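You operate a simulated robot arm through the tools that you are given. There is no shell and no other tool. Be economical: measure what you need, move in short steps, check, and stop when the job is done.

You are at the controls of a simulated robot arm. One attempt, no reset.

TASK
No HOT water at the toilet-side spout: open its valve and try the handle.
Fine: the valve is over the cream pull-out; shut the pull-out; see the water run, then shut the handle. Where these are worked on the way, their far stop is far enough and under half their travel is too little: cream pull-out.

It is judged by the outcome, as a careful person would: the job done as asked, and still so three seconds after it is handed in. It fails if anything else is knocked over, pushed out of place, dropped, spilled or broken.

THE ROBOT
A 7-joint arm with a two-finger parallel gripper, fixed in place. Base frame: the origin is at the foot of the arm, x ahead of it, y to its left, z up. Readings come in m, degrees, newtons and seconds.
With the tool pointing down near the work surface it reaches from about 0.1 to 0.84 m from the base axis. Its first joint turns from -115.0 to 115.0 degrees. Payload 3.91 kg.
The tool frame sits at the grasp point between the pads (the TCP): z along the fingers, y along the line on which they close. The tips reach 0.03 m beyond it. Largest opening 0.11 m; finger width 0.02, thickness 0.01; the body of the gripper, 0.048 by 0.112 m, starts 0.055 m behind the TCP.
Orientation is told as [roll, pitch, yaw] about the base's x, y, z axes, in that order, counted from this pose: with the fingers straight down and closing along the base's y, the tool's x points along the base's -x, its y along +y and its z along -z.

THE INTERFACE
- The arm moves only by the tool jog_arm. Its argument "series" is a list of rows, each a list of 3 entries, a list of its own where there are three numbers: the shift along the base's x, y, z in m, then the turn, a rotation vector about the base's x, y, z in degrees, then the finger opening in m, from 0 to 0.11. In form: [[[tx, ty, tz], [wx, wy, wz], jaw], ...]. A call has 1 to 20 rows; each row is the pose to reach, as a shift and turn from the pose commanded when the call began. Each row takes 0.2 s and may step no farther than 0.05 m and 8.6 degrees from the row before; otherwise, or with a gripper value out of range, the whole call is refused. A pose out of reach is approached as far as the arm can. The call stops where the force on the tool passes 90 N (or 10 N more than at its start, if that is more) or the arm is blocked; 0.2 s more then pass. The fingers move at their own pace (about 0.153 m/s each) and stop on an object; they squeeze with about 35 N. The grip force told is the motor's: it shows also when the fingers shut on nothing. Time passes only in rows, and 0.2 s behind the last, so rows that repeat a pose let the fingers close. It gives the time, the measured TCP pose, the force on the tool (base axes), the opening and the grip force at its end, in the units of the frame above (readings bear some noise), with the torque about the TCP (base axes, N m) and any sound that the robot's microphone picked up.
- Cameras (640 x 400 px; columns grow to the right, rows downward): "scene" is fixed at [0.232, -0.5008, 1.1936]; the picture's right is [0.84, -0.54, 0.00], its down [-0.20, -0.31, -0.93] and it looks along [0.50, 0.78, -0.37] (base axes); focal length 218 px, centre (320, 200). "wrist" rides on the gripper at [0.072, 0.017, -0.103] in the tool frame; the picture's right is [-0.23, 0.97, 0.00], its down [-0.76, -0.18, -0.62] and it looks along [-0.61, -0.14, 0.78] (tool axes); focal length 222 px, centre (320, 200).
- capture(camera): a new picture of that camera. No time passes.
- move_column(by): slides the trunk up (or, below 0, down) by that many m; the arm rides with it, the base frame stays. It gives what a move gives, with no picture.
- pixel_to_xyz(camera, pixels): for up to 12 pixels [column, row] of the newest picture of that camera ("zoom" is the newest enlarged one), the place [x, y, z] in the base frame of the surface seen there, good to about 0.002 m, but the place of the scene camera against the robot may be out by one fixed shift of up to 0.018 m in any direction. No time passes.
- enlarge(camera, box): a new picture of the part [left, top, right, bottom] of that camera's present view, enlarged. No time passes.
- close_job(): hands the job in; it is judged then, once.

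Keep the steps short. Do not move on a guess: measure, check each grasp and each placing, and mend mistakes. In all there are 80 turns and 54 pictures (those below and enlarged ones count). Leave the gripper open and the arm clear of the work at the hand-in unless told otherwise, and finish with a single line.

The tools are called after "Request:" by a JSON object that holds its "op" and its "data". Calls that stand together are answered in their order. jog_arm: Moves the arm, as the interface text tells. Its arguments: {"type":"object","properties":{"series":{"type":"array"}},"required":["series"]} The other tools are called the same way: move_column (by) slides the trunk up or down; capture (camera) takes a picture; pixel_to_xyz (camera, pixels) gives the place of the surface under pixels of a picture; enlarge (camera, box) takes an enlarged picture of a part of a camera's view; close_job () hands the job in.

At the start:

```text
t: 0.0
ee_pos: [0.5556, 0.0057, 1.2263]
orientation: [-0.1, 0.0, 0.0]
ft_force: [-0.5, 0.2, 0.0]
ft_torque: [0.01, -0.02, 0.0]
finger_gap: 0.1099
gripper_force: 0.0
trunk travel left (down, up): [-0.675, 0.315]
```

scene: 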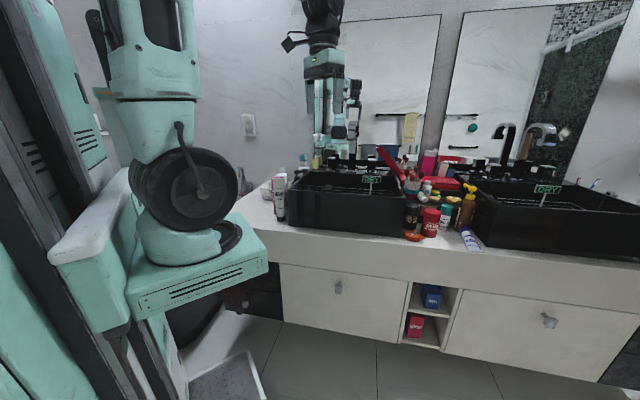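
wrist: 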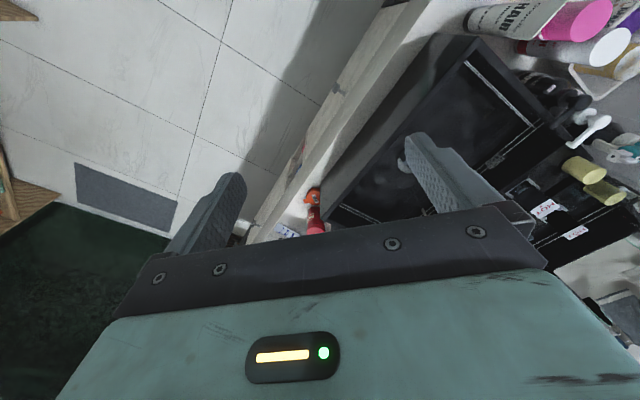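

I see two dark basins on a cream vanity with drawers below. I'll enlarge the areas around both basins and drawers.

Request:
{"op": "enlarge", "data": {"camera": "scene", "box": [230, 110, 450, 250]}}

Request:
{"op": "enlarge", "data": {"camera": "scene", "box": [420, 110, 640, 250]}}

Request:
{"op": "enlarge", "data": {"camera": "scene", "box": [200, 230, 480, 400]}}

Request:
{"op": "enlarge", "data": {"camera": "wrist", "box": [380, 0, 640, 260]}}

```text
2.86 times, centred on (340, 180) of scene
```

zoom: 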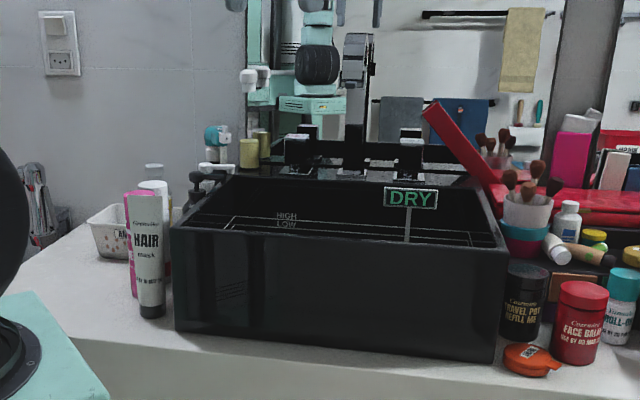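

```text
2.86 times, centred on (530, 180) of scene
```

zoom: 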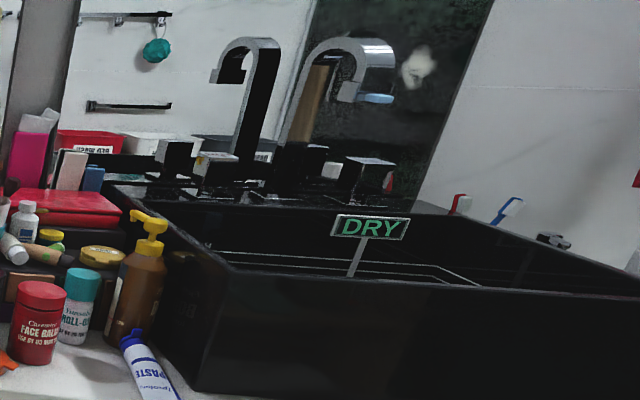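

```text
2.29 times, centred on (340, 315) of scene
```

zoom: 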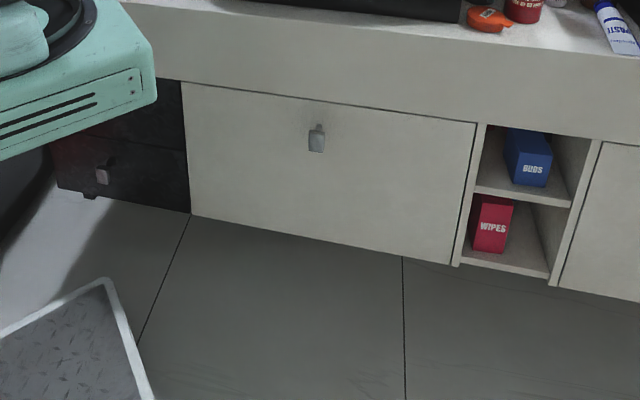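

```text
1.54 times, centred on (510, 130) of wrist
```

zoom: 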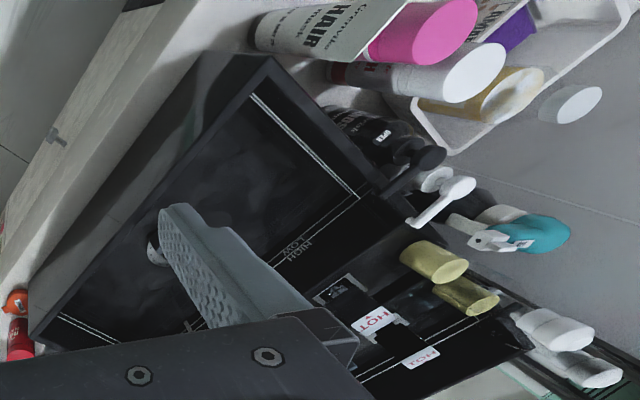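

I'll measure key points: basin corners, spouts, the drawers, knobs, and the things at the far left and right that may be the toilet.

Request:
{"op": "capture", "data": {"camera": "scene"}}

Request:
{"op": "pixel_to_xyz", "data": {"camera": "scene", "pixels": [[338, 287], [549, 321], [281, 268], [408, 284], [285, 320], [400, 342], [460, 290], [585, 370], [345, 255], [500, 146], [543, 128], [200, 330]]}}

Request:
{"op": "enlarge", "data": {"camera": "scene", "box": [160, 260, 300, 400]}}

Request:
{"op": "enlarge", "data": {"camera": "scene", "box": [400, 270, 640, 400]}}

```text
47 pictures are left
```

scene: 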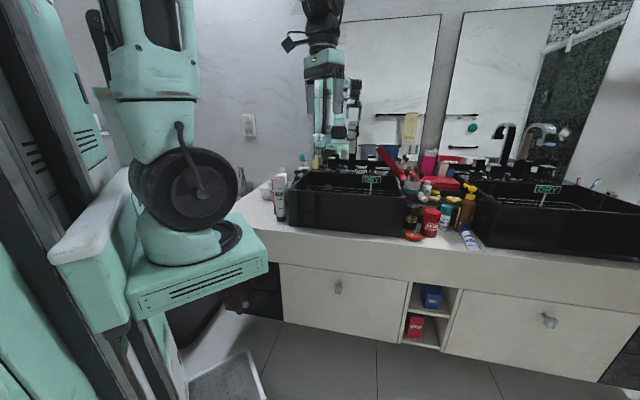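

```text
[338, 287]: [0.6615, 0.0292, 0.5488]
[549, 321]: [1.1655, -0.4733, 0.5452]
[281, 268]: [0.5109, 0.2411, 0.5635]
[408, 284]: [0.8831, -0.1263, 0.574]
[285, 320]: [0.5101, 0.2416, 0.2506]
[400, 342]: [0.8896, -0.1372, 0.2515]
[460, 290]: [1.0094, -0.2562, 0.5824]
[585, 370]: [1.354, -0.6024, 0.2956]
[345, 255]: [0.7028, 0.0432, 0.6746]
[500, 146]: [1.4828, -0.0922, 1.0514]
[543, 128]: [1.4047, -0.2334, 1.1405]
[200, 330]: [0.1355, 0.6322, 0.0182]
```

```text
2.86 times, centred on (230, 330) of scene
```

zoom: 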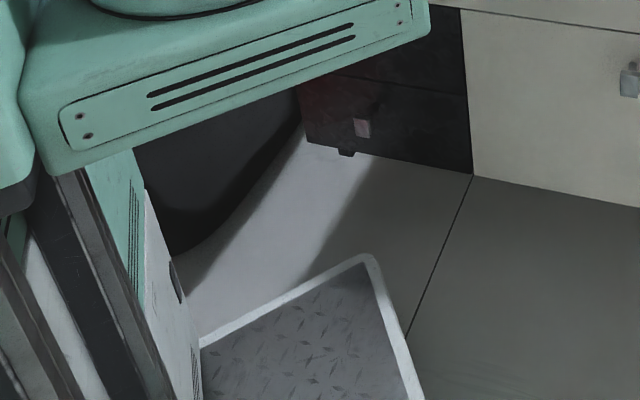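

```text
2.67 times, centred on (520, 335) of scene
```

zoom: 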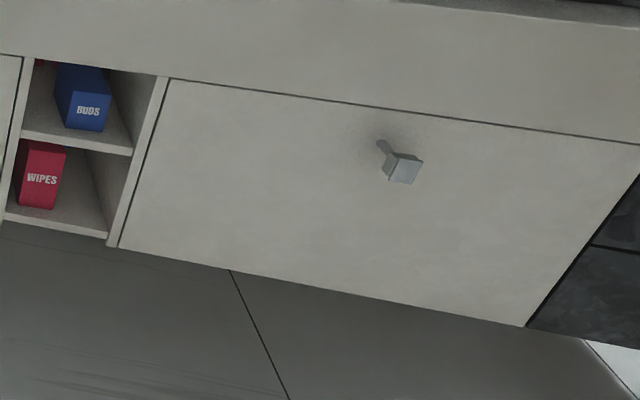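

The black fixture at lower left near (190,320) may be the toilet. The left basin is the one within reach. I'll turn the tool 45° about z to face the vanity and look with the wrist camera.

Request:
{"op": "jog_arm", "data": {"series": [[[0, 0, 0], [0, 0, 8], 0.11], [[0, 0, 0], [0, 0, 16], 0.11], [[0, 0, 0], [0, 0, 24], 0.11], [[0, 0, 0], [0, 0, 32], 0.11], [[0, 0, 0], [0, 0, 40], 0.11], [[0, 0, 0], [0, 0, 45], 0.11]]}}

Request:
{"op": "capture", "data": {"camera": "wrist"}}

```text
t: 1.4
ee_pos: [0.5557, 0.0056, 1.2277]
orientation: [0.1, 0.0, 45.1]
ft_force: [0.3, 0.3, -0.5]
ft_torque: [0.0, 0.04, -0.01]
finger_gap: 0.1099
gripper_force: 0.2
trunk travel left (down, up): [-0.675, 0.315]
```

```text
44 pictures are left
```

wrist: 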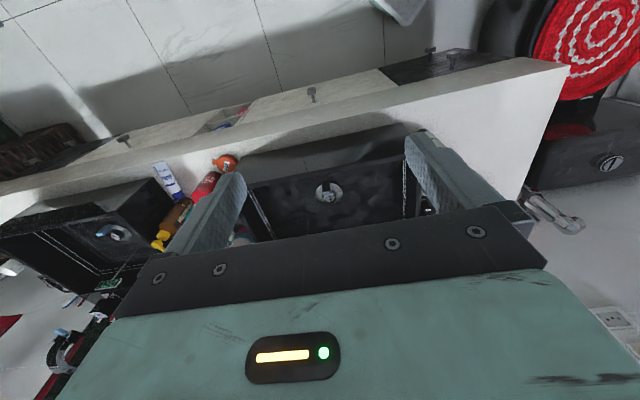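

The toilet (red lid) is at the end nearest the left basin, so the left spout is the one. Now I'll tilt the tool so the wrist camera sees the left tap's handles.

Request:
{"op": "jog_arm", "data": {"series": [[[0, 0, 0], [5.5, -5.5, 0], 0.11], [[-0.02, -0.02, 0], [11, -11, 0], 0.11], [[-0.04, -0.04, 0], [16.5, -16.5, 0], 0.11], [[-0.06, -0.06, 0], [22, -22, 0], 0.11]]}}

Request:
{"op": "capture", "data": {"camera": "wrist"}}

```text
t: 2.4
ee_pos: [0.5235, -0.0245, 1.1631]
orientation: [0.0, -29.4, 45.0]
ft_force: [0.1, -0.4, -1.6]
ft_torque: [-0.03, -0.01, 0.03]
finger_gap: 0.1101
gripper_force: 0.1
out of reach, approached as far as the arm can: row 3, 4
trunk travel left (down, up): [-0.675, 0.315]
```

```text
43 pictures are left
```

wrist: 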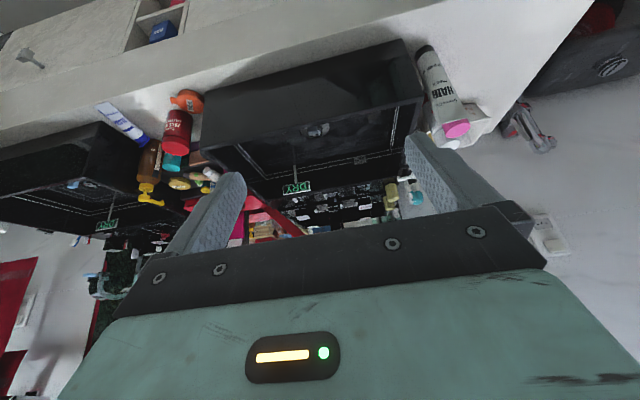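

Request:
{"op": "enlarge", "data": {"camera": "wrist", "box": [250, 120, 430, 240]}}

Request:
{"op": "enlarge", "data": {"camera": "scene", "box": [290, 130, 400, 200]}}

```text
3.33 times, centred on (340, 180) of wrist
```

zoom: 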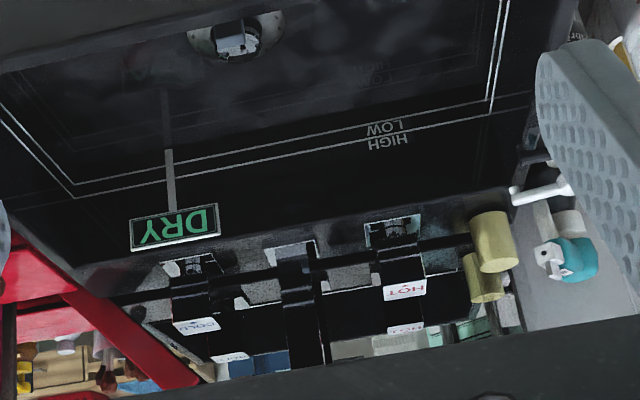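

```text
5.71 times, centred on (345, 165) of scene
```

zoom: 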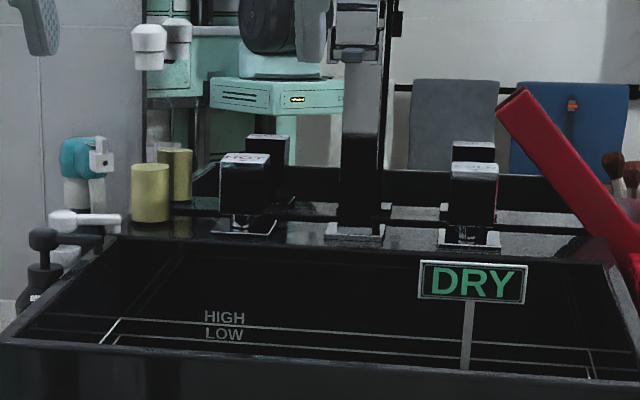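

The HOT handle is the left black block at scene px ~(332,162), COLD at px ~(371,163). I'll measure the HOT block.

Request:
{"op": "pixel_to_xyz", "data": {"camera": "zoom", "pixels": [[245, 158], [225, 157], [265, 157], [245, 185], [225, 180], [265, 180], [243, 212], [245, 228], [475, 172], [360, 120], [360, 232], [468, 235]]}}

Request:
{"op": "enlarge", "data": {"camera": "scene", "box": [318, 145, 358, 175]}}

```text
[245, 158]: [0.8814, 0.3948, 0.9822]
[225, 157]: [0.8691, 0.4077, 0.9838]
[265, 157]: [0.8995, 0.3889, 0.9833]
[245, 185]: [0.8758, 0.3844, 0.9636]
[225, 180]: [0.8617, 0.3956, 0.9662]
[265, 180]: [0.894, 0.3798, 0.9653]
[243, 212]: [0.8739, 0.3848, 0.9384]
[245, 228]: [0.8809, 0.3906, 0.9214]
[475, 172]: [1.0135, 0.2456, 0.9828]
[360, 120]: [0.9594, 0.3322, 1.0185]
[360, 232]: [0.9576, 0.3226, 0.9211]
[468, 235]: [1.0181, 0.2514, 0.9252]
```

```text
13.33 times, centred on (338, 160) of scene
```

zoom: 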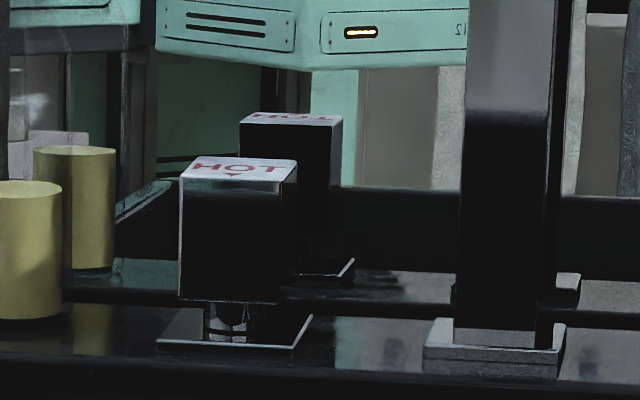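

HOT's handle centre is about (0.88,0.39), top z 0.983, a turning block. First the drawer: I need to lower the trunk, so I'll check where the riding green platform sits relative to counter and toilet.

Request:
{"op": "pixel_to_xyz", "data": {"camera": "scene", "pixels": [[266, 262], [130, 303], [225, 215], [240, 218], [250, 212], [262, 228], [100, 320], [150, 290], [230, 270], [218, 365], [120, 200], [183, 200]]}}

Request:
{"op": "pixel_to_xyz", "data": {"camera": "wrist", "pixels": [[560, 20], [490, 90], [600, 90], [612, 65], [20, 60], [525, 125]]}}

```text
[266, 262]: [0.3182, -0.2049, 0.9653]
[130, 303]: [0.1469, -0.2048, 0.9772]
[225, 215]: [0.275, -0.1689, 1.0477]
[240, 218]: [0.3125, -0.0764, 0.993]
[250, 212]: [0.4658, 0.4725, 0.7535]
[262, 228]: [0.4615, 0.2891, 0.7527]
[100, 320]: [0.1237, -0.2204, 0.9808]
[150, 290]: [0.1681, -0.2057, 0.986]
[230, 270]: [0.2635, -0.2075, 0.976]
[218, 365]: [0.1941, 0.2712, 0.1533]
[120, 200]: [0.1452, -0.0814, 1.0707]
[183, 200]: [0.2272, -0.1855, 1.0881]
```

```text
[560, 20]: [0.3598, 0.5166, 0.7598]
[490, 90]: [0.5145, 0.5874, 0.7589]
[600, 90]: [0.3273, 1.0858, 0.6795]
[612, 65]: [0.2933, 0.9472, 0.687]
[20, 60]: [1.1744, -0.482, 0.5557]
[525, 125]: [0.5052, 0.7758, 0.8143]
```

The platform front is at x≈0.32, clear of the counter. Lowering 0.30 keeps it above the drawer's sweep (drawer top z≈0.57).

Request:
{"op": "move_column", "data": {"by": -0.3}}

Request:
{"op": "capture", "data": {"camera": "scene"}}

Request:
{"op": "capture", "data": {"camera": "wrist"}}

```text
t: 5.4
ee_pos: [0.5222, -0.0232, 0.8638]
orientation: [0.1, -29.2, 45.1]
ft_force: [-0.6, 1.0, 0.1]
ft_torque: [0.0, -0.01, 0.01]
finger_gap: 0.1101
gripper_force: 0.0
trunk travel left (down, up): [-0.375, 0.615]
```

```text
39 pictures are left
```

scene: 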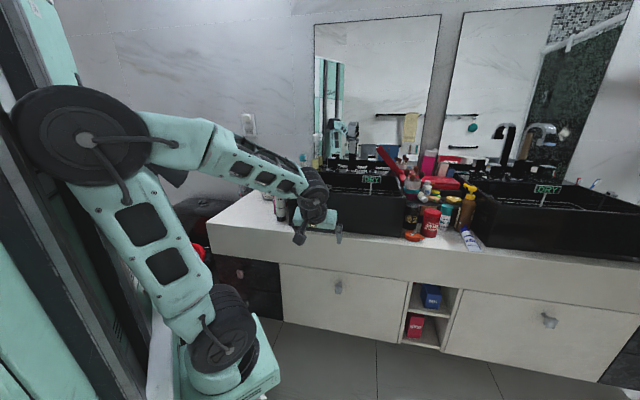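

```text
38 pictures are left
```

wrist: 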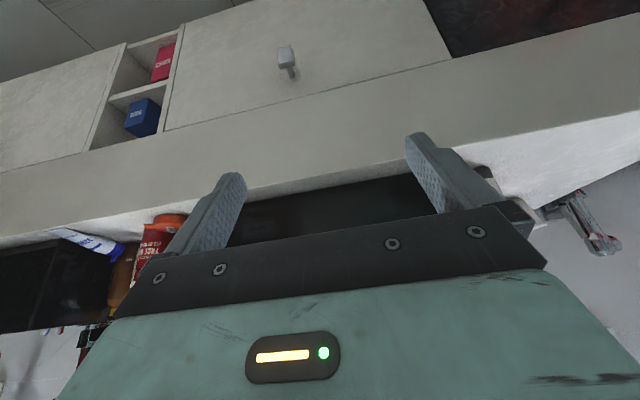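

I see the drawer knob in the wrist view at (286,55). I'll measure it, the face around it, and the drawer edges.

Request:
{"op": "pixel_to_xyz", "data": {"camera": "wrist", "pixels": [[286, 52], [280, 50], [293, 50], [286, 62], [291, 73], [240, 60], [340, 60], [200, 110], [440, 60], [265, 150], [265, 183], [320, 20]]}}

Request:
{"op": "pixel_to_xyz", "data": {"camera": "scene", "pixels": [[338, 287], [310, 290], [365, 290], [338, 255], [275, 370], [260, 340], [255, 320], [215, 300]]}}

Request:
{"op": "enlarge", "data": {"camera": "wrist", "box": [256, 30, 320, 90]}}

```text
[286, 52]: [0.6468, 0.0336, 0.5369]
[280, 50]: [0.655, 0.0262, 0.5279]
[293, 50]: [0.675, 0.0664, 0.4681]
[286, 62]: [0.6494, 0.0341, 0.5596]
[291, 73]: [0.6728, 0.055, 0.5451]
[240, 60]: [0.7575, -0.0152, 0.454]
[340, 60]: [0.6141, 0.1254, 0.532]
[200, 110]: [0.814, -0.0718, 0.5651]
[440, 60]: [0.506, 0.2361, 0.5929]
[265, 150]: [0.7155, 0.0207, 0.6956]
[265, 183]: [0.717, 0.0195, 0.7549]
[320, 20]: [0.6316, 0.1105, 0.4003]
```

```text
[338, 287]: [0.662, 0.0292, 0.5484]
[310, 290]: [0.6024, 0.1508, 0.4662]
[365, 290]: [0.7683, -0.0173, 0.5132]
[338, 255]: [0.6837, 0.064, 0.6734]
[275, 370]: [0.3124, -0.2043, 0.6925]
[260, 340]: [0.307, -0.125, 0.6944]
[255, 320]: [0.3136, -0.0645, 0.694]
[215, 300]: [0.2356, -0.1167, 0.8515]
```

```text
6.67 times, centred on (288, 60) of wrist
```

zoom: 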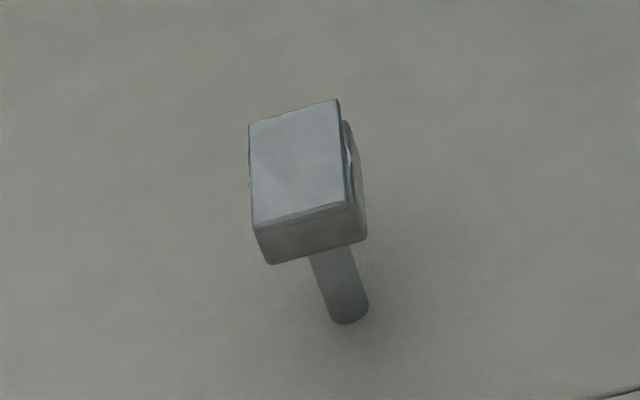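

Wrist measurement gives the knob front at ≈(0.648,0.034,0.545), face at x+y=0.741 (45° line). First I'll make a small test step down to learn the commanded pose.

Request:
{"op": "jog_arm", "data": {"series": [[[0, 0, 0], [0, 0, 0], 0.11], [[0, 0, -0.04], [0, 0, 0], 0.11], [[0, 0, -0.08], [0, 0, 0], 0.11]]}}

```text
t: 6.2
ee_pos: [0.519, -0.0243, 0.7838]
orientation: [0.1, -29.1, 45.1]
ft_force: [-0.2, -0.9, 0.7]
ft_torque: [-0.03, -0.01, -0.01]
finger_gap: 0.11
gripper_force: 0.0
trunk travel left (down, up): [-0.375, 0.615]
```

Responds properly. Next: go to a pre-grasp 0.10 m back from the knob along a 45° tool axis.

Request:
{"op": "jog_arm", "data": {"series": [[[0.01, 0.002, -0.035], [2.8, -2.8, 0], 0.11], [[0.02, 0.004, -0.07], [5.6, -5.6, 0], 0.11], [[0.04, 0.006, -0.105], [8.4, -8.4, 0], 0.11], [[0.06, 0.008, -0.14], [11.3, -11.3, 0], 0.11], [[0.081, 0.01, -0.165], [11.3, -11.3, 0], 0.11]]}}

Request:
{"op": "capture", "data": {"camera": "wrist"}}

```text
t: 7.4
ee_pos: [0.602, -0.0136, 0.6179]
orientation: [-0.1, -45.2, 45.2]
ft_force: [-0.1, 0.2, 0.2]
ft_torque: [0.0, 0.0, 0.04]
finger_gap: 0.1099
gripper_force: 0.0
out of reach, approached as far as the arm can: row 1, 2, 3, 4
trunk travel left (down, up): [-0.375, 0.615]
```

```text
36 pictures are left
```

wrist: 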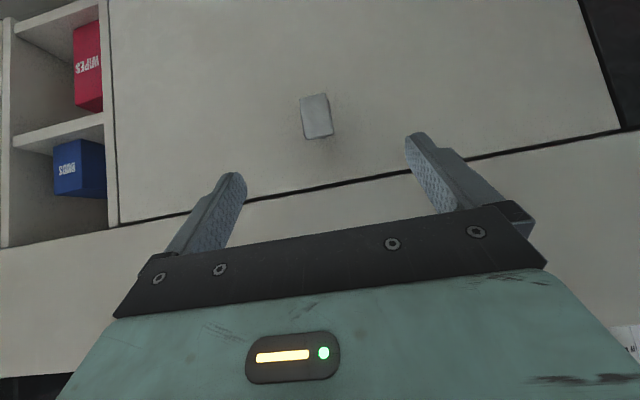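

Knob at (317,115) lies between the fingers. I'll remeasure it.

Request:
{"op": "pixel_to_xyz", "data": {"camera": "wrist", "pixels": [[304, 117], [316, 115], [327, 113], [313, 99], [318, 134], [260, 115], [380, 100]]}}

```text
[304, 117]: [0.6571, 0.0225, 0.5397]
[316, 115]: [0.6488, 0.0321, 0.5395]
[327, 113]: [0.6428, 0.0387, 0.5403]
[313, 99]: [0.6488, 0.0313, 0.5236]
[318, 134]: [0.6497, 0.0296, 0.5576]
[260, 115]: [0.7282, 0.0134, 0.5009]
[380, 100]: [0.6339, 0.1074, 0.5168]
```

Knob centre ≈(0.650,0.032,0.540). Advance along the tool axis and close.

Request:
{"op": "jog_arm", "data": {"series": [[[0.017, 0.0155, -0.026], [0, 0, 0], 0.11], [[0.034, 0.031, -0.052], [0, 0, 0], 0.09], [[0.05, 0.0475, -0.077], [0, 0, 0], 0.08], [[0.05, 0.0475, -0.077], [0, 0, 0], 0.04], [[0.05, 0.0475, -0.077], [0, 0, 0], 0], [[0.05, 0.0475, -0.077], [0, 0, 0], 0]]}}

Request:
{"op": "capture", "data": {"camera": "wrist"}}

```text
t: 8.8
ee_pos: [0.6527, 0.034, 0.5392]
orientation: [0.1, -45.1, 45.2]
ft_force: [-3.2, 1.9, -4.9]
ft_torque: [0.88, -0.88, -0.1]
finger_gap: 0.0281
gripper_force: 44.7
trunk travel left (down, up): [-0.375, 0.615]
```

```text
35 pictures are left
```

wrist: 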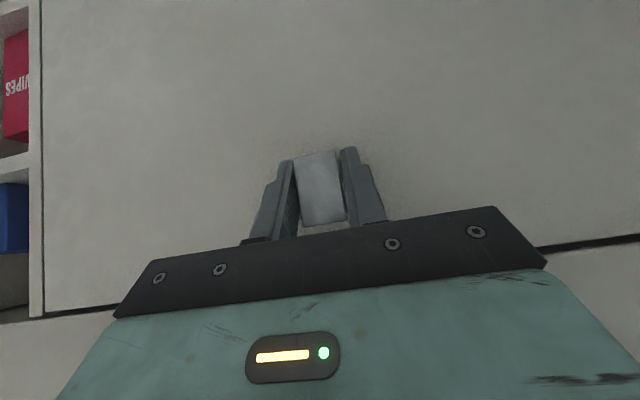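

Knob gripped (gap 0.028, 45 N). Pull straight outward along (-0.707,-0.707) in small steps, 0.10 m first.

Request:
{"op": "jog_arm", "data": {"series": [[[-0.014, -0.014, 0], [0, 0, 0], 0], [[-0.028, -0.028, 0], [0, 0, 0], 0], [[-0.042, -0.042, 0], [0, 0, 0], 0], [[-0.056, -0.056, 0], [0, 0, 0], 0], [[-0.07, -0.07, 0], [0, 0, 0], 0]]}}

Request:
{"op": "capture", "data": {"camera": "scene"}}

```text
t: 10.0
ee_pos: [0.5832, -0.0366, 0.5401]
orientation: [0.2, -45.0, 45.0]
ft_force: [-12.7, 10.7, -33.2]
ft_torque: [-0.62, 0.36, -0.24]
finger_gap: 0.028
gripper_force: 45.0
trunk travel left (down, up): [-0.375, 0.615]
```

```text
34 pictures are left
```

scene: 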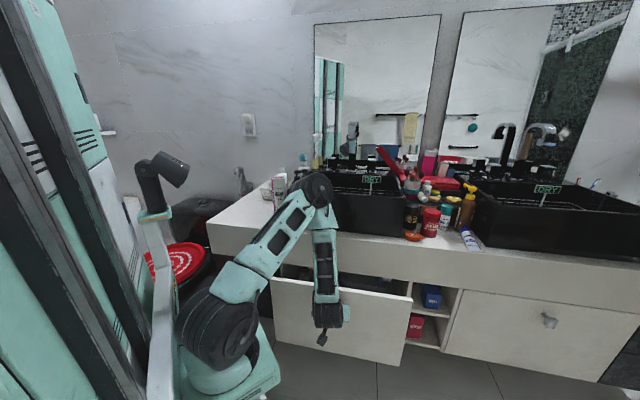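

The drawer comes out. Continue pulling, easing z slightly since the tool is being pulled down.

Request:
{"op": "jog_arm", "data": {"series": [[[-0.014, -0.014, -0.002], [0, 0, 0], 0], [[-0.028, -0.028, -0.003], [0, 0, 0], 0], [[-0.042, -0.042, -0.003], [0, 0, 0], 0], [[-0.056, -0.056, -0.003], [0, 0, 0], 0], [[-0.07, -0.07, -0.003], [0, 0, 0], 0]]}}

Request:
{"op": "capture", "data": {"camera": "scene"}}

```text
t: 10.7
ee_pos: [0.5644, -0.0544, 0.535]
orientation: [2.3, -46.0, 45.0]
ft_force: [-16.0, 18.4, 24.0]
ft_torque: [-0.53, -0.81, -0.14]
finger_gap: 0.0286
gripper_force: 45.3
out of reach, approached as far as the arm can: row 1, 2, 3
trunk travel left (down, up): [-0.375, 0.615]
stopped in row 3: the force on the tool passed its limit at 98 N (the readings are from after the stop); the commanded pose is now the measured one
```

```text
33 pictures are left
```

scene: 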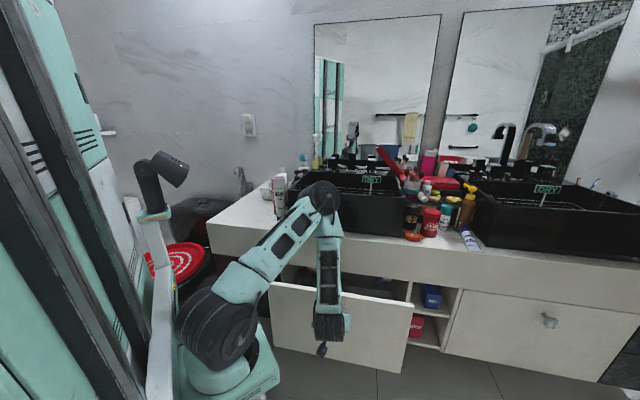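

The wrist is at its limit at this 45° tilt. I'll release, rise straight up off the knob, and reduce the tilt to ~12° so I can pull nearer to the base.

Request:
{"op": "jog_arm", "data": {"series": [[[0, 0, 0], [0, 0, 0], 0.08], [[0, 0, 0.0], [0, 0, 0], 0.08], [[0, 0, 0.04], [0, 0, 0], 0.08], [[0, 0, 0.08], [-2, 2, 0], 0.08], [[0, 0, 0.08], [-7.5, 7, -0.5], 0.08], [[0, 0, 0.08], [-13, 12, -0.9], 0.08], [[0, 0, 0.08], [-18.7, 17, -1.2], 0.08], [[0, 0, 0.08], [-24.5, 22.2, -1.6], 0.08]]}}

Request:
{"op": "capture", "data": {"camera": "wrist"}}

```text
t: 12.4
ee_pos: [0.565, -0.0593, 0.6105]
orientation: [-0.2, -12.6, 44.4]
ft_force: [0.2, 0.0, -0.1]
ft_torque: [0.01, 0.01, 0.02]
finger_gap: 0.0801
gripper_force: 0.1
out of reach, approached as far as the arm can: row 3, 4, 5
trunk travel left (down, up): [-0.375, 0.615]
```

```text
32 pictures are left
```

wrist: 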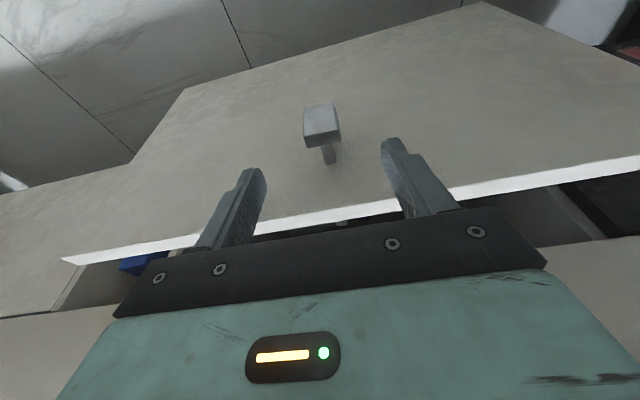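

Now free with small tilt. Measure the knob again and the drawer face/top.

Request:
{"op": "pixel_to_xyz", "data": {"camera": "wrist", "pixels": [[321, 120], [308, 122], [334, 118], [320, 140], [329, 155], [280, 150], [300, 215], [480, 190], [560, 230]]}}

```text
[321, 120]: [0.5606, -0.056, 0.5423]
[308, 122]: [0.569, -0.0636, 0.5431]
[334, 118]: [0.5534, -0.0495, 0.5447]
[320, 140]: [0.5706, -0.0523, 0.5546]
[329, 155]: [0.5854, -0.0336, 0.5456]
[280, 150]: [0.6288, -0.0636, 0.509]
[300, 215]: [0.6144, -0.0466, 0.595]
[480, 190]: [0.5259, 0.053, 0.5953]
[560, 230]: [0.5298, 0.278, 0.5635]
```

Knob at (0.561,-0.056,0.542); drawer is out ~0.12 m. Lower onto the knob and grip.

Request:
{"op": "jog_arm", "data": {"series": [[[0, 0.007, -0.02], [0, 0, 0], 0.08], [[0, 0.007, -0.045], [0, 0, 0], 0.08], [[0, 0.007, -0.066], [0, 0, 0], 0.08], [[0, 0.007, -0.066], [0, 0, 0], 0.04], [[0, 0.007, -0.066], [0, 0, 0], 0], [[0, 0.007, -0.066], [0, 0, 0], 0]]}}

Request:
{"op": "jog_arm", "data": {"series": [[[-0.014, -0.014, 0], [0, 0, 0], 0], [[-0.028, -0.028, 0], [0, 0, 0], 0], [[-0.042, -0.042, 0], [0, 0, 0], 0], [[-0.056, -0.056, 0], [0, 0, 0], 0], [[-0.07, -0.07, 0], [0, 0, 0], 0]]}}

Request:
{"op": "capture", "data": {"camera": "scene"}}

```text
t: 13.8
ee_pos: [0.5671, -0.0524, 0.549]
orientation: [-0.2, -12.5, 44.4]
ft_force: [13.5, -13.2, -5.0]
ft_torque: [0.31, -0.33, 0.55]
finger_gap: 0.028
gripper_force: 44.9
trunk travel left (down, up): [-0.375, 0.615]
```

```text
t: 15.0
ee_pos: [0.5167, -0.1032, 0.5395]
orientation: [2.6, -12.5, 45.6]
ft_force: [-33.4, 33.5, 30.0]
ft_torque: [-1.29, -0.32, -0.5]
finger_gap: 0.0293
gripper_force: 45.0
out of reach, approached as far as the arm can: row 3, 4, 5
trunk travel left (down, up): [-0.375, 0.615]
stopped in row 5: the force on the tool passed its limit at 102 N (the readings are from after the stop); the commanded pose is now the measured one
```

```text
31 pictures are left
```

scene: 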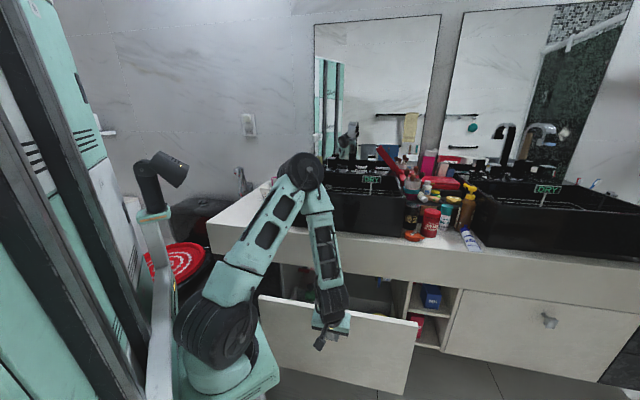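

Another reach limit; the drawer is now out ~0.19 m. Let me look into the opening.

Request:
{"op": "enlarge", "data": {"camera": "scene", "box": [250, 250, 430, 370]}}

```text
3.33 times, centred on (340, 310) of scene
```

zoom: 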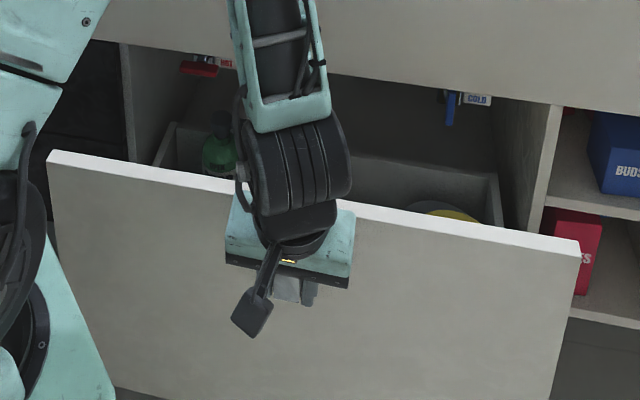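

Red HOT valve lever (crosswise, shut) and blue COLD lever (vertical, open) hang under the top. Measure them and the drawer.

Request:
{"op": "pixel_to_xyz", "data": {"camera": "zoom", "pixels": [[185, 67], [200, 70], [213, 71], [225, 63], [202, 58], [448, 100], [449, 118], [476, 99], [110, 160], [560, 240], [290, 290], [490, 200]]}}

Request:
{"op": "enlarge", "data": {"camera": "scene", "box": [290, 260, 320, 290]}}

```text
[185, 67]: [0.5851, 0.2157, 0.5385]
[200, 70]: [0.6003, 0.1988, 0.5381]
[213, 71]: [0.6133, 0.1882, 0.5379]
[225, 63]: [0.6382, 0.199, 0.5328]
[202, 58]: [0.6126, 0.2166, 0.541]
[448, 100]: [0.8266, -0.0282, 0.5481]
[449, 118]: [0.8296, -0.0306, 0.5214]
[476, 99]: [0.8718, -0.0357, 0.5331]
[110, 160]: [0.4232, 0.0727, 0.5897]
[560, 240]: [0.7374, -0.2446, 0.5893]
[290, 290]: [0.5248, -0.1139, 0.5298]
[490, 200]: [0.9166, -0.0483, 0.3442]
```

```text
13.33 times, centred on (305, 275) of scene
```

zoom: 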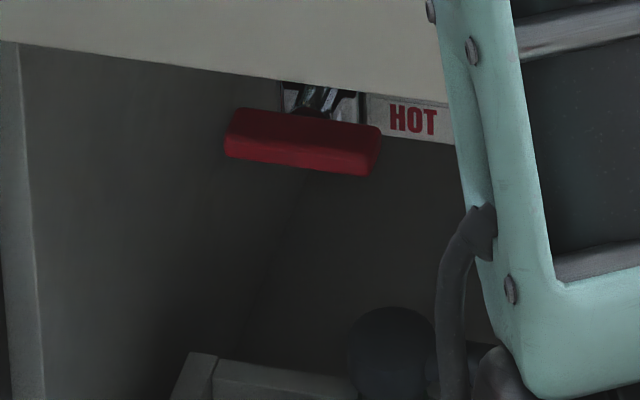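

HOT lever sits ~0.035 m behind the face plane at z≈0.54. Opening is ~0.19 m, well over half of a ~0.27 m deep drawer. Release the knob and rise.

Request:
{"op": "jog_arm", "data": {"series": [[[0, 0, 0], [0, 0, 0], 0.08], [[0, 0, 0], [0, 0, 0], 0.08], [[0, 0, 0.04], [0, 0, 0], 0.08], [[0, 0, 0.08], [0, 0, 0], 0.08], [[0, 0, 0.12], [0, 0, 0], 0.08], [[0, 0, 0.16], [0, 0, 0], 0.08], [[0, 0, 0.2], [0, 0, 0], 0.08]]}}

Request:
{"op": "capture", "data": {"camera": "scene"}}

Request:
{"op": "capture", "data": {"camera": "wrist"}}

```text
t: 16.6
ee_pos: [0.5178, -0.1049, 0.7383]
orientation: [1.7, -12.5, 45.2]
ft_force: [-0.3, 0.0, 0.3]
ft_torque: [0.0, 0.02, -0.01]
finger_gap: 0.0803
gripper_force: 0.1
out of reach, approached as far as the arm can: row 3, 4, 5
trunk travel left (down, up): [-0.375, 0.615]
```

```text
28 pictures are left
```

scene: 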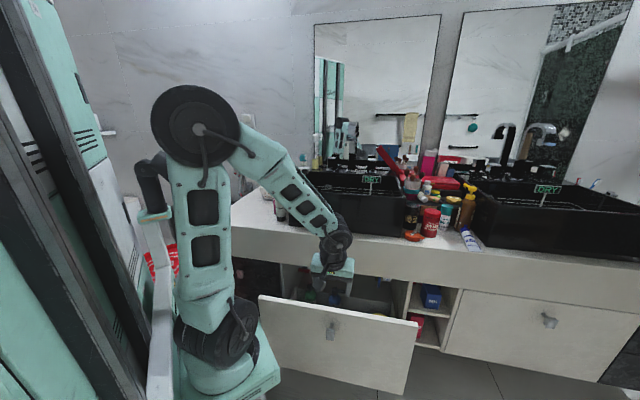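

```text
27 pictures are left
```

wrist: 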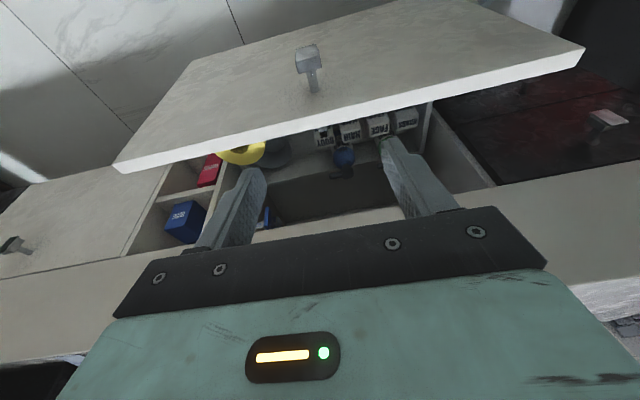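

The knob is free. I'll shift the hand toward the HOT valve side and up, clear of the drawer, before lowering the trunk for a flatter wrist.

Request:
{"op": "jog_arm", "data": {"series": [[[0, 0.02, 0.03], [0, 0, 0], 0.08], [[0, 0.05, 0.06], [0, 0, 0], 0.06], [[-0.01, 0.09, 0.08], [0, 0, 0], 0.04], [[-0.02, 0.13, 0.08], [0, 0, 0], 0.02], [[-0.03, 0.17, 0.08], [0, 0, 0], 0.0], [[-0.038, 0.197, 0.08], [0, 0, 0], 0.0]]}}

Request:
{"op": "move_column", "data": {"by": -0.15}}

Request:
{"op": "capture", "data": {"camera": "scene"}}

```text
t: 18.0
ee_pos: [0.4805, 0.0882, 0.8169]
orientation: [1.8, -12.4, 45.2]
ft_force: [0.3, 0.3, 0.4]
ft_torque: [0.01, 0.0, 0.02]
finger_gap: 0.0
gripper_force: 35.0
trunk travel left (down, up): [-0.375, 0.615]
```

```text
t: 19.8
ee_pos: [0.4793, 0.0875, 0.6683]
orientation: [1.8, -12.4, 45.2]
ft_force: [0.2, -0.4, 0.2]
ft_torque: [-0.02, 0.01, -0.02]
finger_gap: 0.0
gripper_force: 34.7
trunk travel left (down, up): [-0.225, 0.765]
```

```text
26 pictures are left
```

scene: 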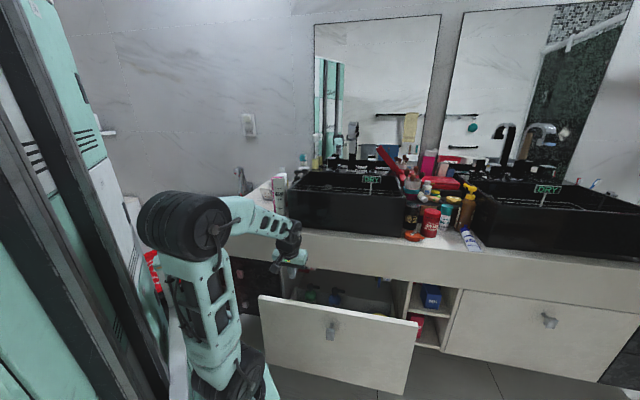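

Now tilt the tool to ~38° to view the valve.

Request:
{"op": "jog_arm", "data": {"series": [[[0, 0, 0], [5.5, -5.5, 0], 0.0], [[0, 0, 0], [11, -11, 0], 0.0], [[0, 0, 0], [16.5, -16.5, 0], 0.0], [[0, 0, 0], [18, -19, 0], 0.0]]}}

Request:
{"op": "capture", "data": {"camera": "wrist"}}

```text
t: 20.8
ee_pos: [0.4869, 0.0897, 0.674]
orientation: [0.8, -38.6, 45.6]
ft_force: [0.4, -0.7, 0.4]
ft_torque: [-0.01, -0.02, -0.02]
finger_gap: 0.0001
gripper_force: 35.0
out of reach, approached as far as the arm can: row 4
trunk travel left (down, up): [-0.225, 0.765]
```

```text
25 pictures are left
```

wrist: 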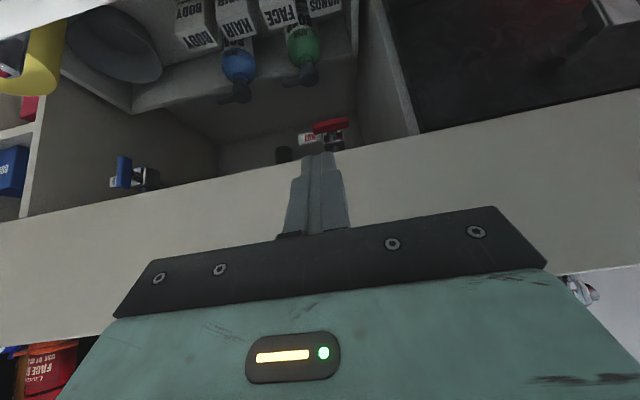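

The HOT lever is visible at about (330,125). Enlarge and measure it with the wrist camera.

Request:
{"op": "enlarge", "data": {"camera": "wrist", "box": [290, 105, 370, 160]}}

Request:
{"op": "pixel_to_xyz", "data": {"camera": "wrist", "pixels": [[316, 127], [330, 124], [344, 121], [335, 135], [334, 149], [306, 138], [124, 160], [123, 183], [140, 180], [360, 144], [260, 162], [380, 170]]}}

Request:
{"op": "enlarge", "data": {"camera": "wrist", "box": [95, 140, 175, 195]}}

```text
7.27 times, centred on (330, 132) of wrist
```

zoom: 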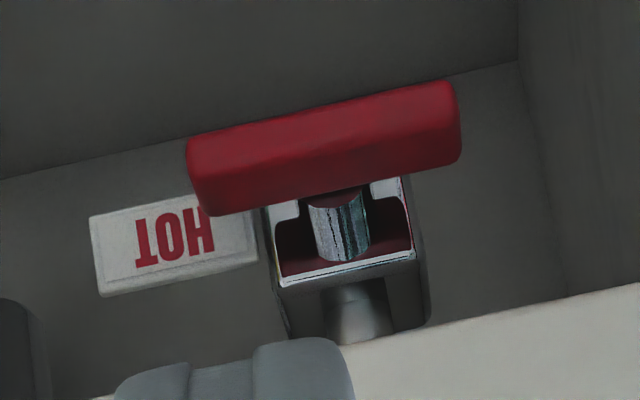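

```text
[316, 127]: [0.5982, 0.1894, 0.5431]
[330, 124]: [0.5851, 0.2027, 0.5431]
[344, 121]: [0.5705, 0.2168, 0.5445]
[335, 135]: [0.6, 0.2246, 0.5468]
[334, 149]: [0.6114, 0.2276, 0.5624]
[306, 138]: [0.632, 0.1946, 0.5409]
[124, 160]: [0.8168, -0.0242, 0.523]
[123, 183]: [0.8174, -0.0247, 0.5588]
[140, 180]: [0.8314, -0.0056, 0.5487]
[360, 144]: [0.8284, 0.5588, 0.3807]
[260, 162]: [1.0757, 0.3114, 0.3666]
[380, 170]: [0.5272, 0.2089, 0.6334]
```

```text
7.27 times, centred on (135, 168) of wrist
```

zoom: 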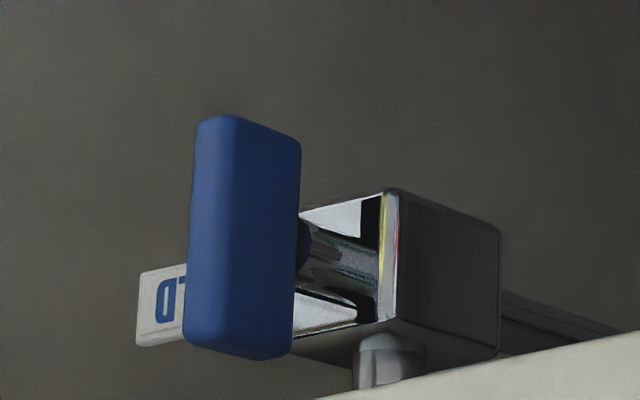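

HOT is a T-lever centred on its stem at ≈(0.584,0.2035,0.543), lying crosswise; it should turn 90° to match COLD. I need to know the contents' heights and apron edge before reaching in.

Request:
{"op": "pixel_to_xyz", "data": {"camera": "wrist", "pixels": [[238, 65], [233, 98], [303, 45], [303, 75], [380, 147], [400, 141], [280, 12], [240, 20], [410, 120], [360, 10], [160, 70], [600, 95]]}}

```text
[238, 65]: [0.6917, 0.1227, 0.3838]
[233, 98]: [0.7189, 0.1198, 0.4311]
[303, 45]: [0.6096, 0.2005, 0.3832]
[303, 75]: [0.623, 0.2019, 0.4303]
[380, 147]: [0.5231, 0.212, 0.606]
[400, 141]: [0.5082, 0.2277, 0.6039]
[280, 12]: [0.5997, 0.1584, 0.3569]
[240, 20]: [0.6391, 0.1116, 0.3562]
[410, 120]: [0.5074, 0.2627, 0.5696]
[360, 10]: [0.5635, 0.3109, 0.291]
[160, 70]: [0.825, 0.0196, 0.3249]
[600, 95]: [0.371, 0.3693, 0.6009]
```

Contents top at 0.43, apron bottom 0.60 — there's room. Go to pre-pose with 50° tilt, fingers closed, right of the lever's centre.

Request:
{"op": "jog_arm", "data": {"series": [[[0.02, 0.012, -0.03], [3, -3, 0], 0.0], [[0.035, 0.022, -0.06], [6, -6, 0], 0.0], [[0.05, 0.032, -0.086], [8, -8, 0], 0.0], [[0.05, 0.032, -0.086], [8, -8, 0], 0.0]]}}

Request:
{"op": "capture", "data": {"camera": "wrist"}}

```text
t: 21.8
ee_pos: [0.5485, 0.1086, 0.6506]
orientation: [0.6, -49.9, 45.8]
ft_force: [0.1, 0.2, 0.0]
ft_torque: [0.0, -0.01, 0.01]
finger_gap: 0.0003
gripper_force: 34.8
out of reach, approached as far as the arm can: row 1, 2, 3, 4
trunk travel left (down, up): [-0.225, 0.765]
```

```text
22 pictures are left
```

wrist: 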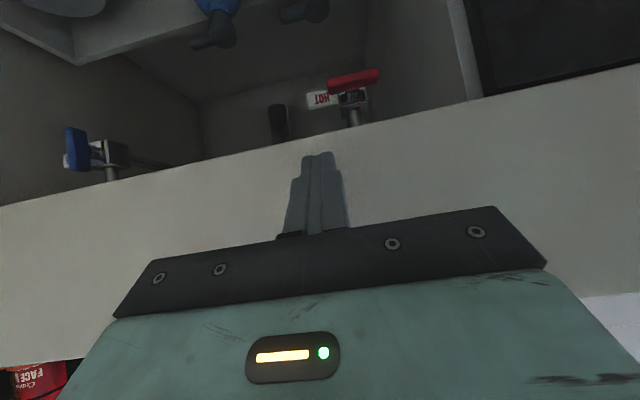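

Wrist limit again; a lower trunk will help. Rise 0.08 first to keep the camera clear of the drawer front, then lower the trunk 0.13.

Request:
{"op": "jog_arm", "data": {"series": [[[0, 0, 0.04], [0, 0, 0], 0.0], [[0, 0, 0.08], [0, 0, 0], 0.0]]}}

Request:
{"op": "move_column", "data": {"by": -0.13}}

Request:
{"op": "capture", "data": {"camera": "scene"}}

```text
t: 22.4
ee_pos: [0.5526, 0.1102, 0.7328]
orientation: [0.6, -49.7, 45.7]
ft_force: [-0.6, 1.0, -0.3]
ft_torque: [-0.02, -0.03, 0.04]
finger_gap: 0.0001
gripper_force: 35.3
trunk travel left (down, up): [-0.225, 0.765]
```

```text
t: 23.9
ee_pos: [0.5516, 0.1095, 0.6015]
orientation: [0.6, -49.8, 45.8]
ft_force: [0.0, 0.9, 0.6]
ft_torque: [0.04, -0.02, 0.03]
finger_gap: 0.0
gripper_force: 35.0
trunk travel left (down, up): [-0.095, 0.895]
```

```text
21 pictures are left
```

scene: 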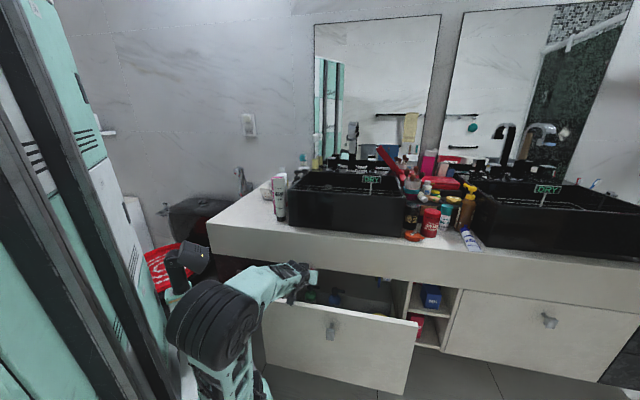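

Clear. Now move in: tip goes under the lever's right end (TCP to ≈(0.591,0.176,0.522)).

Request:
{"op": "jog_arm", "data": {"series": [[[0.01, 0.02, -0.02], [0, 0, 0], 0.0], [[0.02, 0.036, -0.04], [0, 0, 0], 0.0], [[0.03, 0.052, -0.062], [0, 0, 0], 0.0], [[0.039, 0.0665, -0.0785], [0, 0, 0], 0.0]]}}

Request:
{"op": "capture", "data": {"camera": "wrist"}}

```text
t: 24.3
ee_pos: [0.5665, 0.1246, 0.6051]
orientation: [0.2, -52.2, 45.7]
ft_force: [-0.2, 2.6, 44.0]
ft_torque: [-3.83, 4.46, -0.05]
finger_gap: 0.0
gripper_force: 34.9
trunk travel left (down, up): [-0.095, 0.895]
stopped in row 1: the force on the tool passed its limit at 125 N (the readings are from after the stop); the commanded pose is now the measured one
```

```text
20 pictures are left
```

wrist: 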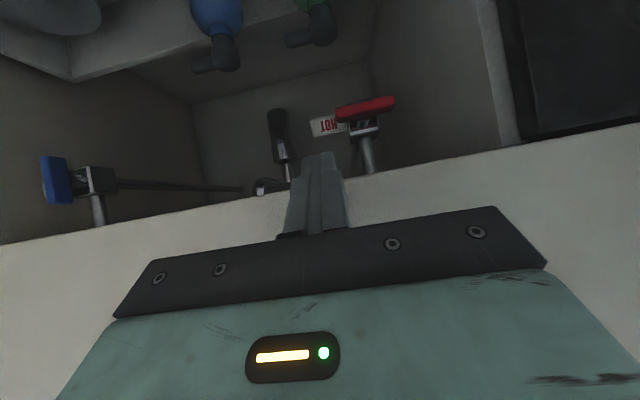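

The camera housing touched the drawer front's top edge (contact ~0.13 m behind TCP). I'll lift, reduce tilt to 30° so the camera rides higher, enter under the apron, then tilt again inside.

Request:
{"op": "jog_arm", "data": {"series": [[[0, 0, 0.03], [0, 0, 0], 0.0], [[0, 0, 0.055], [0, 0, 0], 0.0], [[-0.005, 0.005, 0.055], [-5.5, 5.5, 0], 0.0], [[-0.01, 0.01, 0.055], [-11, 11, 0], 0.0], [[-0.0133, 0.0137, 0.055], [-15.7, 15.7, 0], 0.0], [[-0.0133, 0.0137, 0.015], [-15.7, 15.7, 0], 0.0], [[-0.0133, 0.0137, -0.025], [-15.7, 15.7, 0], 0.0]]}}

Request:
{"op": "capture", "data": {"camera": "wrist"}}

```text
t: 25.9
ee_pos: [0.5565, 0.1378, 0.5744]
orientation: [0.4, -29.5, 45.6]
ft_force: [0.6, -0.2, 0.5]
ft_torque: [0.0, 0.0, -0.01]
finger_gap: 0.0001
gripper_force: 35.0
trunk travel left (down, up): [-0.095, 0.895]
```

```text
19 pictures are left
```

wrist: 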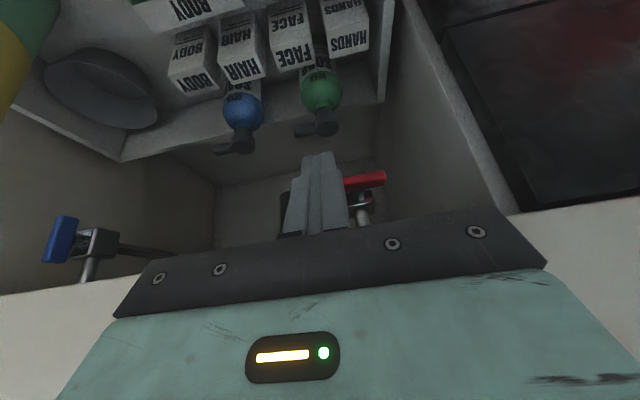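

Inside cleanly. Now down/forward, then tilt to 50° with the tip going under the lever's right half.

Request:
{"op": "jog_arm", "data": {"series": [[[0.008, 0.009, -0.02], [0, 0, 0], 0.0], [[0.015, 0.017, -0.04], [0, 0, 0], 0.0], [[0.015, 0.017, -0.045], [5, -5, 0], 0.0], [[0.018, 0.02, -0.05], [10, -10, 0], 0.0], [[0.022, 0.025, -0.054], [14.3, -14.3, 0], 0.0]]}}

Request:
{"op": "capture", "data": {"camera": "wrist"}}

```text
t: 26.5
ee_pos: [0.5676, 0.1549, 0.5498]
orientation: [0.4, -30.7, 45.5]
ft_force: [-17.3, -14.6, 52.2]
ft_torque: [-4.55, 5.57, -0.16]
finger_gap: 0.0
gripper_force: 35.5
trunk travel left (down, up): [-0.095, 0.895]
stopped in row 3: the force on the tool passed its limit at 138 N (the readings are from after the stop); the commanded pose is now the measured one
```

```text
18 pictures are left
```

wrist: 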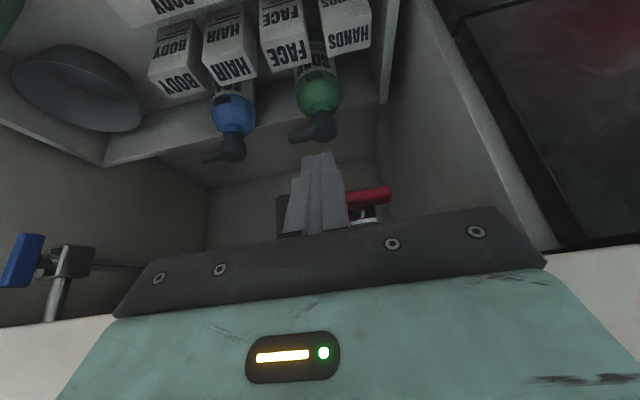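

Blocked again from below, ~0.14 m behind the TCP. Look at the scene to see what touches.

Request:
{"op": "enlarge", "data": {"camera": "scene", "box": [240, 230, 400, 340]}}

Request:
{"op": "pixel_to_xyz", "data": {"camera": "scene", "pixels": [[272, 298], [410, 322], [332, 330]]}}

```text
3.64 times, centred on (320, 285) of scene
```

zoom: 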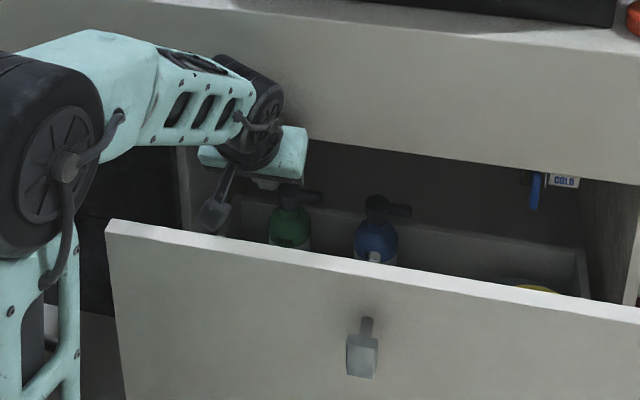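

```text
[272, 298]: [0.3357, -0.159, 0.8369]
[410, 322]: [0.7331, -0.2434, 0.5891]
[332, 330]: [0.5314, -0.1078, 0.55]
```

The camera housing won't clear the drawer front at this opening. Best fix: open the drawer ~5 cm more by pushing its front from inside with the closed fingertips, tool vertical. First retreat up and untilt.

Request:
{"op": "jog_arm", "data": {"series": [[[-0.01, -0.01, 0.03], [0, 0, 0], 0.0], [[-0.016, -0.016, 0.07], [0, 0, 0], 0.0], [[-0.02, -0.02, 0.1], [-4, 4, 0], 0.0], [[-0.02, -0.02, 0.1], [-9, 9, 0], 0.0], [[-0.02, -0.02, 0.1], [-14, 14, 0], 0.0], [[-0.01, -0.05, 0.1], [-18, 18, 0], 0.0], [[0.01, -0.08, 0.1], [-21.5, 21.5, 0], 0.0], [[0.03, -0.115, 0.1], [-21.5, 21.5, 0], 0.0], [[0.036, -0.131, 0.1], [-21.5, 21.5, 0], 0.0]]}}

Request:
{"op": "capture", "data": {"camera": "wrist"}}

```text
t: 28.5
ee_pos: [0.6026, 0.0258, 0.6458]
orientation: [0.8, 0.1, 45.5]
ft_force: [0.1, -1.3, 0.0]
ft_torque: [0.0, -0.02, 0.03]
finger_gap: 0.0
gripper_force: 34.6
trunk travel left (down, up): [-0.095, 0.895]
```

```text
16 pictures are left
```

wrist: 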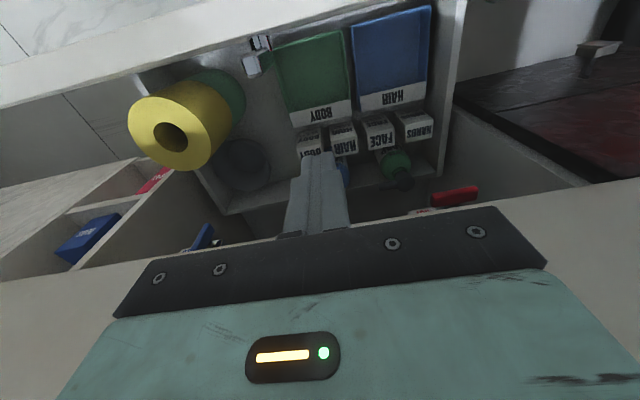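

Measure the drawer front's inner top edge and items near it.

Request:
{"op": "pixel_to_xyz", "data": {"camera": "wrist", "pixels": [[200, 55], [200, 40], [240, 32], [310, 18], [262, 55], [262, 42], [310, 60], [390, 50], [300, 90], [450, 60], [165, 135], [456, 195]]}}

```text
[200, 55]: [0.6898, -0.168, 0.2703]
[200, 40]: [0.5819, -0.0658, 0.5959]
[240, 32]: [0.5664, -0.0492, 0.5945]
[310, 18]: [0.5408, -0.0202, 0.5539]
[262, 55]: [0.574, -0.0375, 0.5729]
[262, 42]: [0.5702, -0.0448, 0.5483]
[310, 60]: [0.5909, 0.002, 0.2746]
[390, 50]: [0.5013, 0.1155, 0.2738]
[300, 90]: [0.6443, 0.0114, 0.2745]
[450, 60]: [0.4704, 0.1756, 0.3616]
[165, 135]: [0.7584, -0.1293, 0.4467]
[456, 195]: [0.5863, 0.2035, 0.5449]
```

Inner face is at n≈-0.156. Lower the tips 5.5 cm and push outward to open ~6 cm more.

Request:
{"op": "jog_arm", "data": {"series": [[[-0.01, -0.01, -0.03], [0, 0, 0], 0.0], [[-0.02, -0.02, -0.057], [0, 0, 0], 0.0], [[-0.04, -0.04, -0.057], [0, 0, 0], 0.0], [[-0.05, -0.05, -0.057], [0, 0, 0], 0.0], [[-0.06, -0.06, -0.057], [0, 0, 0], 0.0], [[-0.07, -0.07, -0.057], [0, 0, 0], 0.0], [[-0.08, -0.08, -0.057], [0, 0, 0], 0.0], [[-0.09, -0.09, -0.057], [0, 0, 0], 0.0], [[-0.095, -0.095, -0.057], [0, 0, 0], 0.0]]}}

Request:
{"op": "capture", "data": {"camera": "scene"}}

```text
t: 30.5
ee_pos: [0.5078, -0.0695, 0.5886]
orientation: [0.6, 0.0, 45.6]
ft_force: [1.2, -1.0, 0.0]
ft_torque: [0.0, 0.0, 0.01]
finger_gap: 0.0
gripper_force: 35.1
trunk travel left (down, up): [-0.095, 0.895]
```

```text
15 pictures are left
```

scene: 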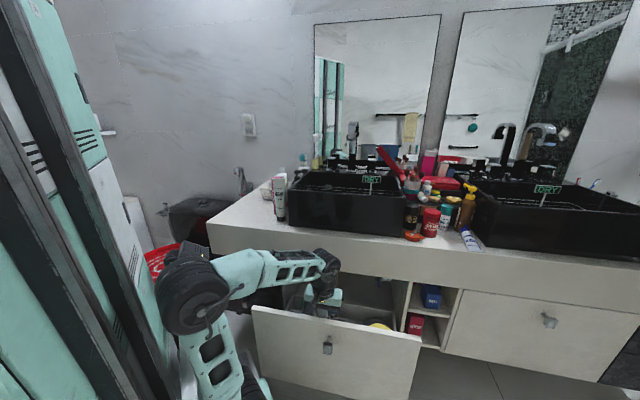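

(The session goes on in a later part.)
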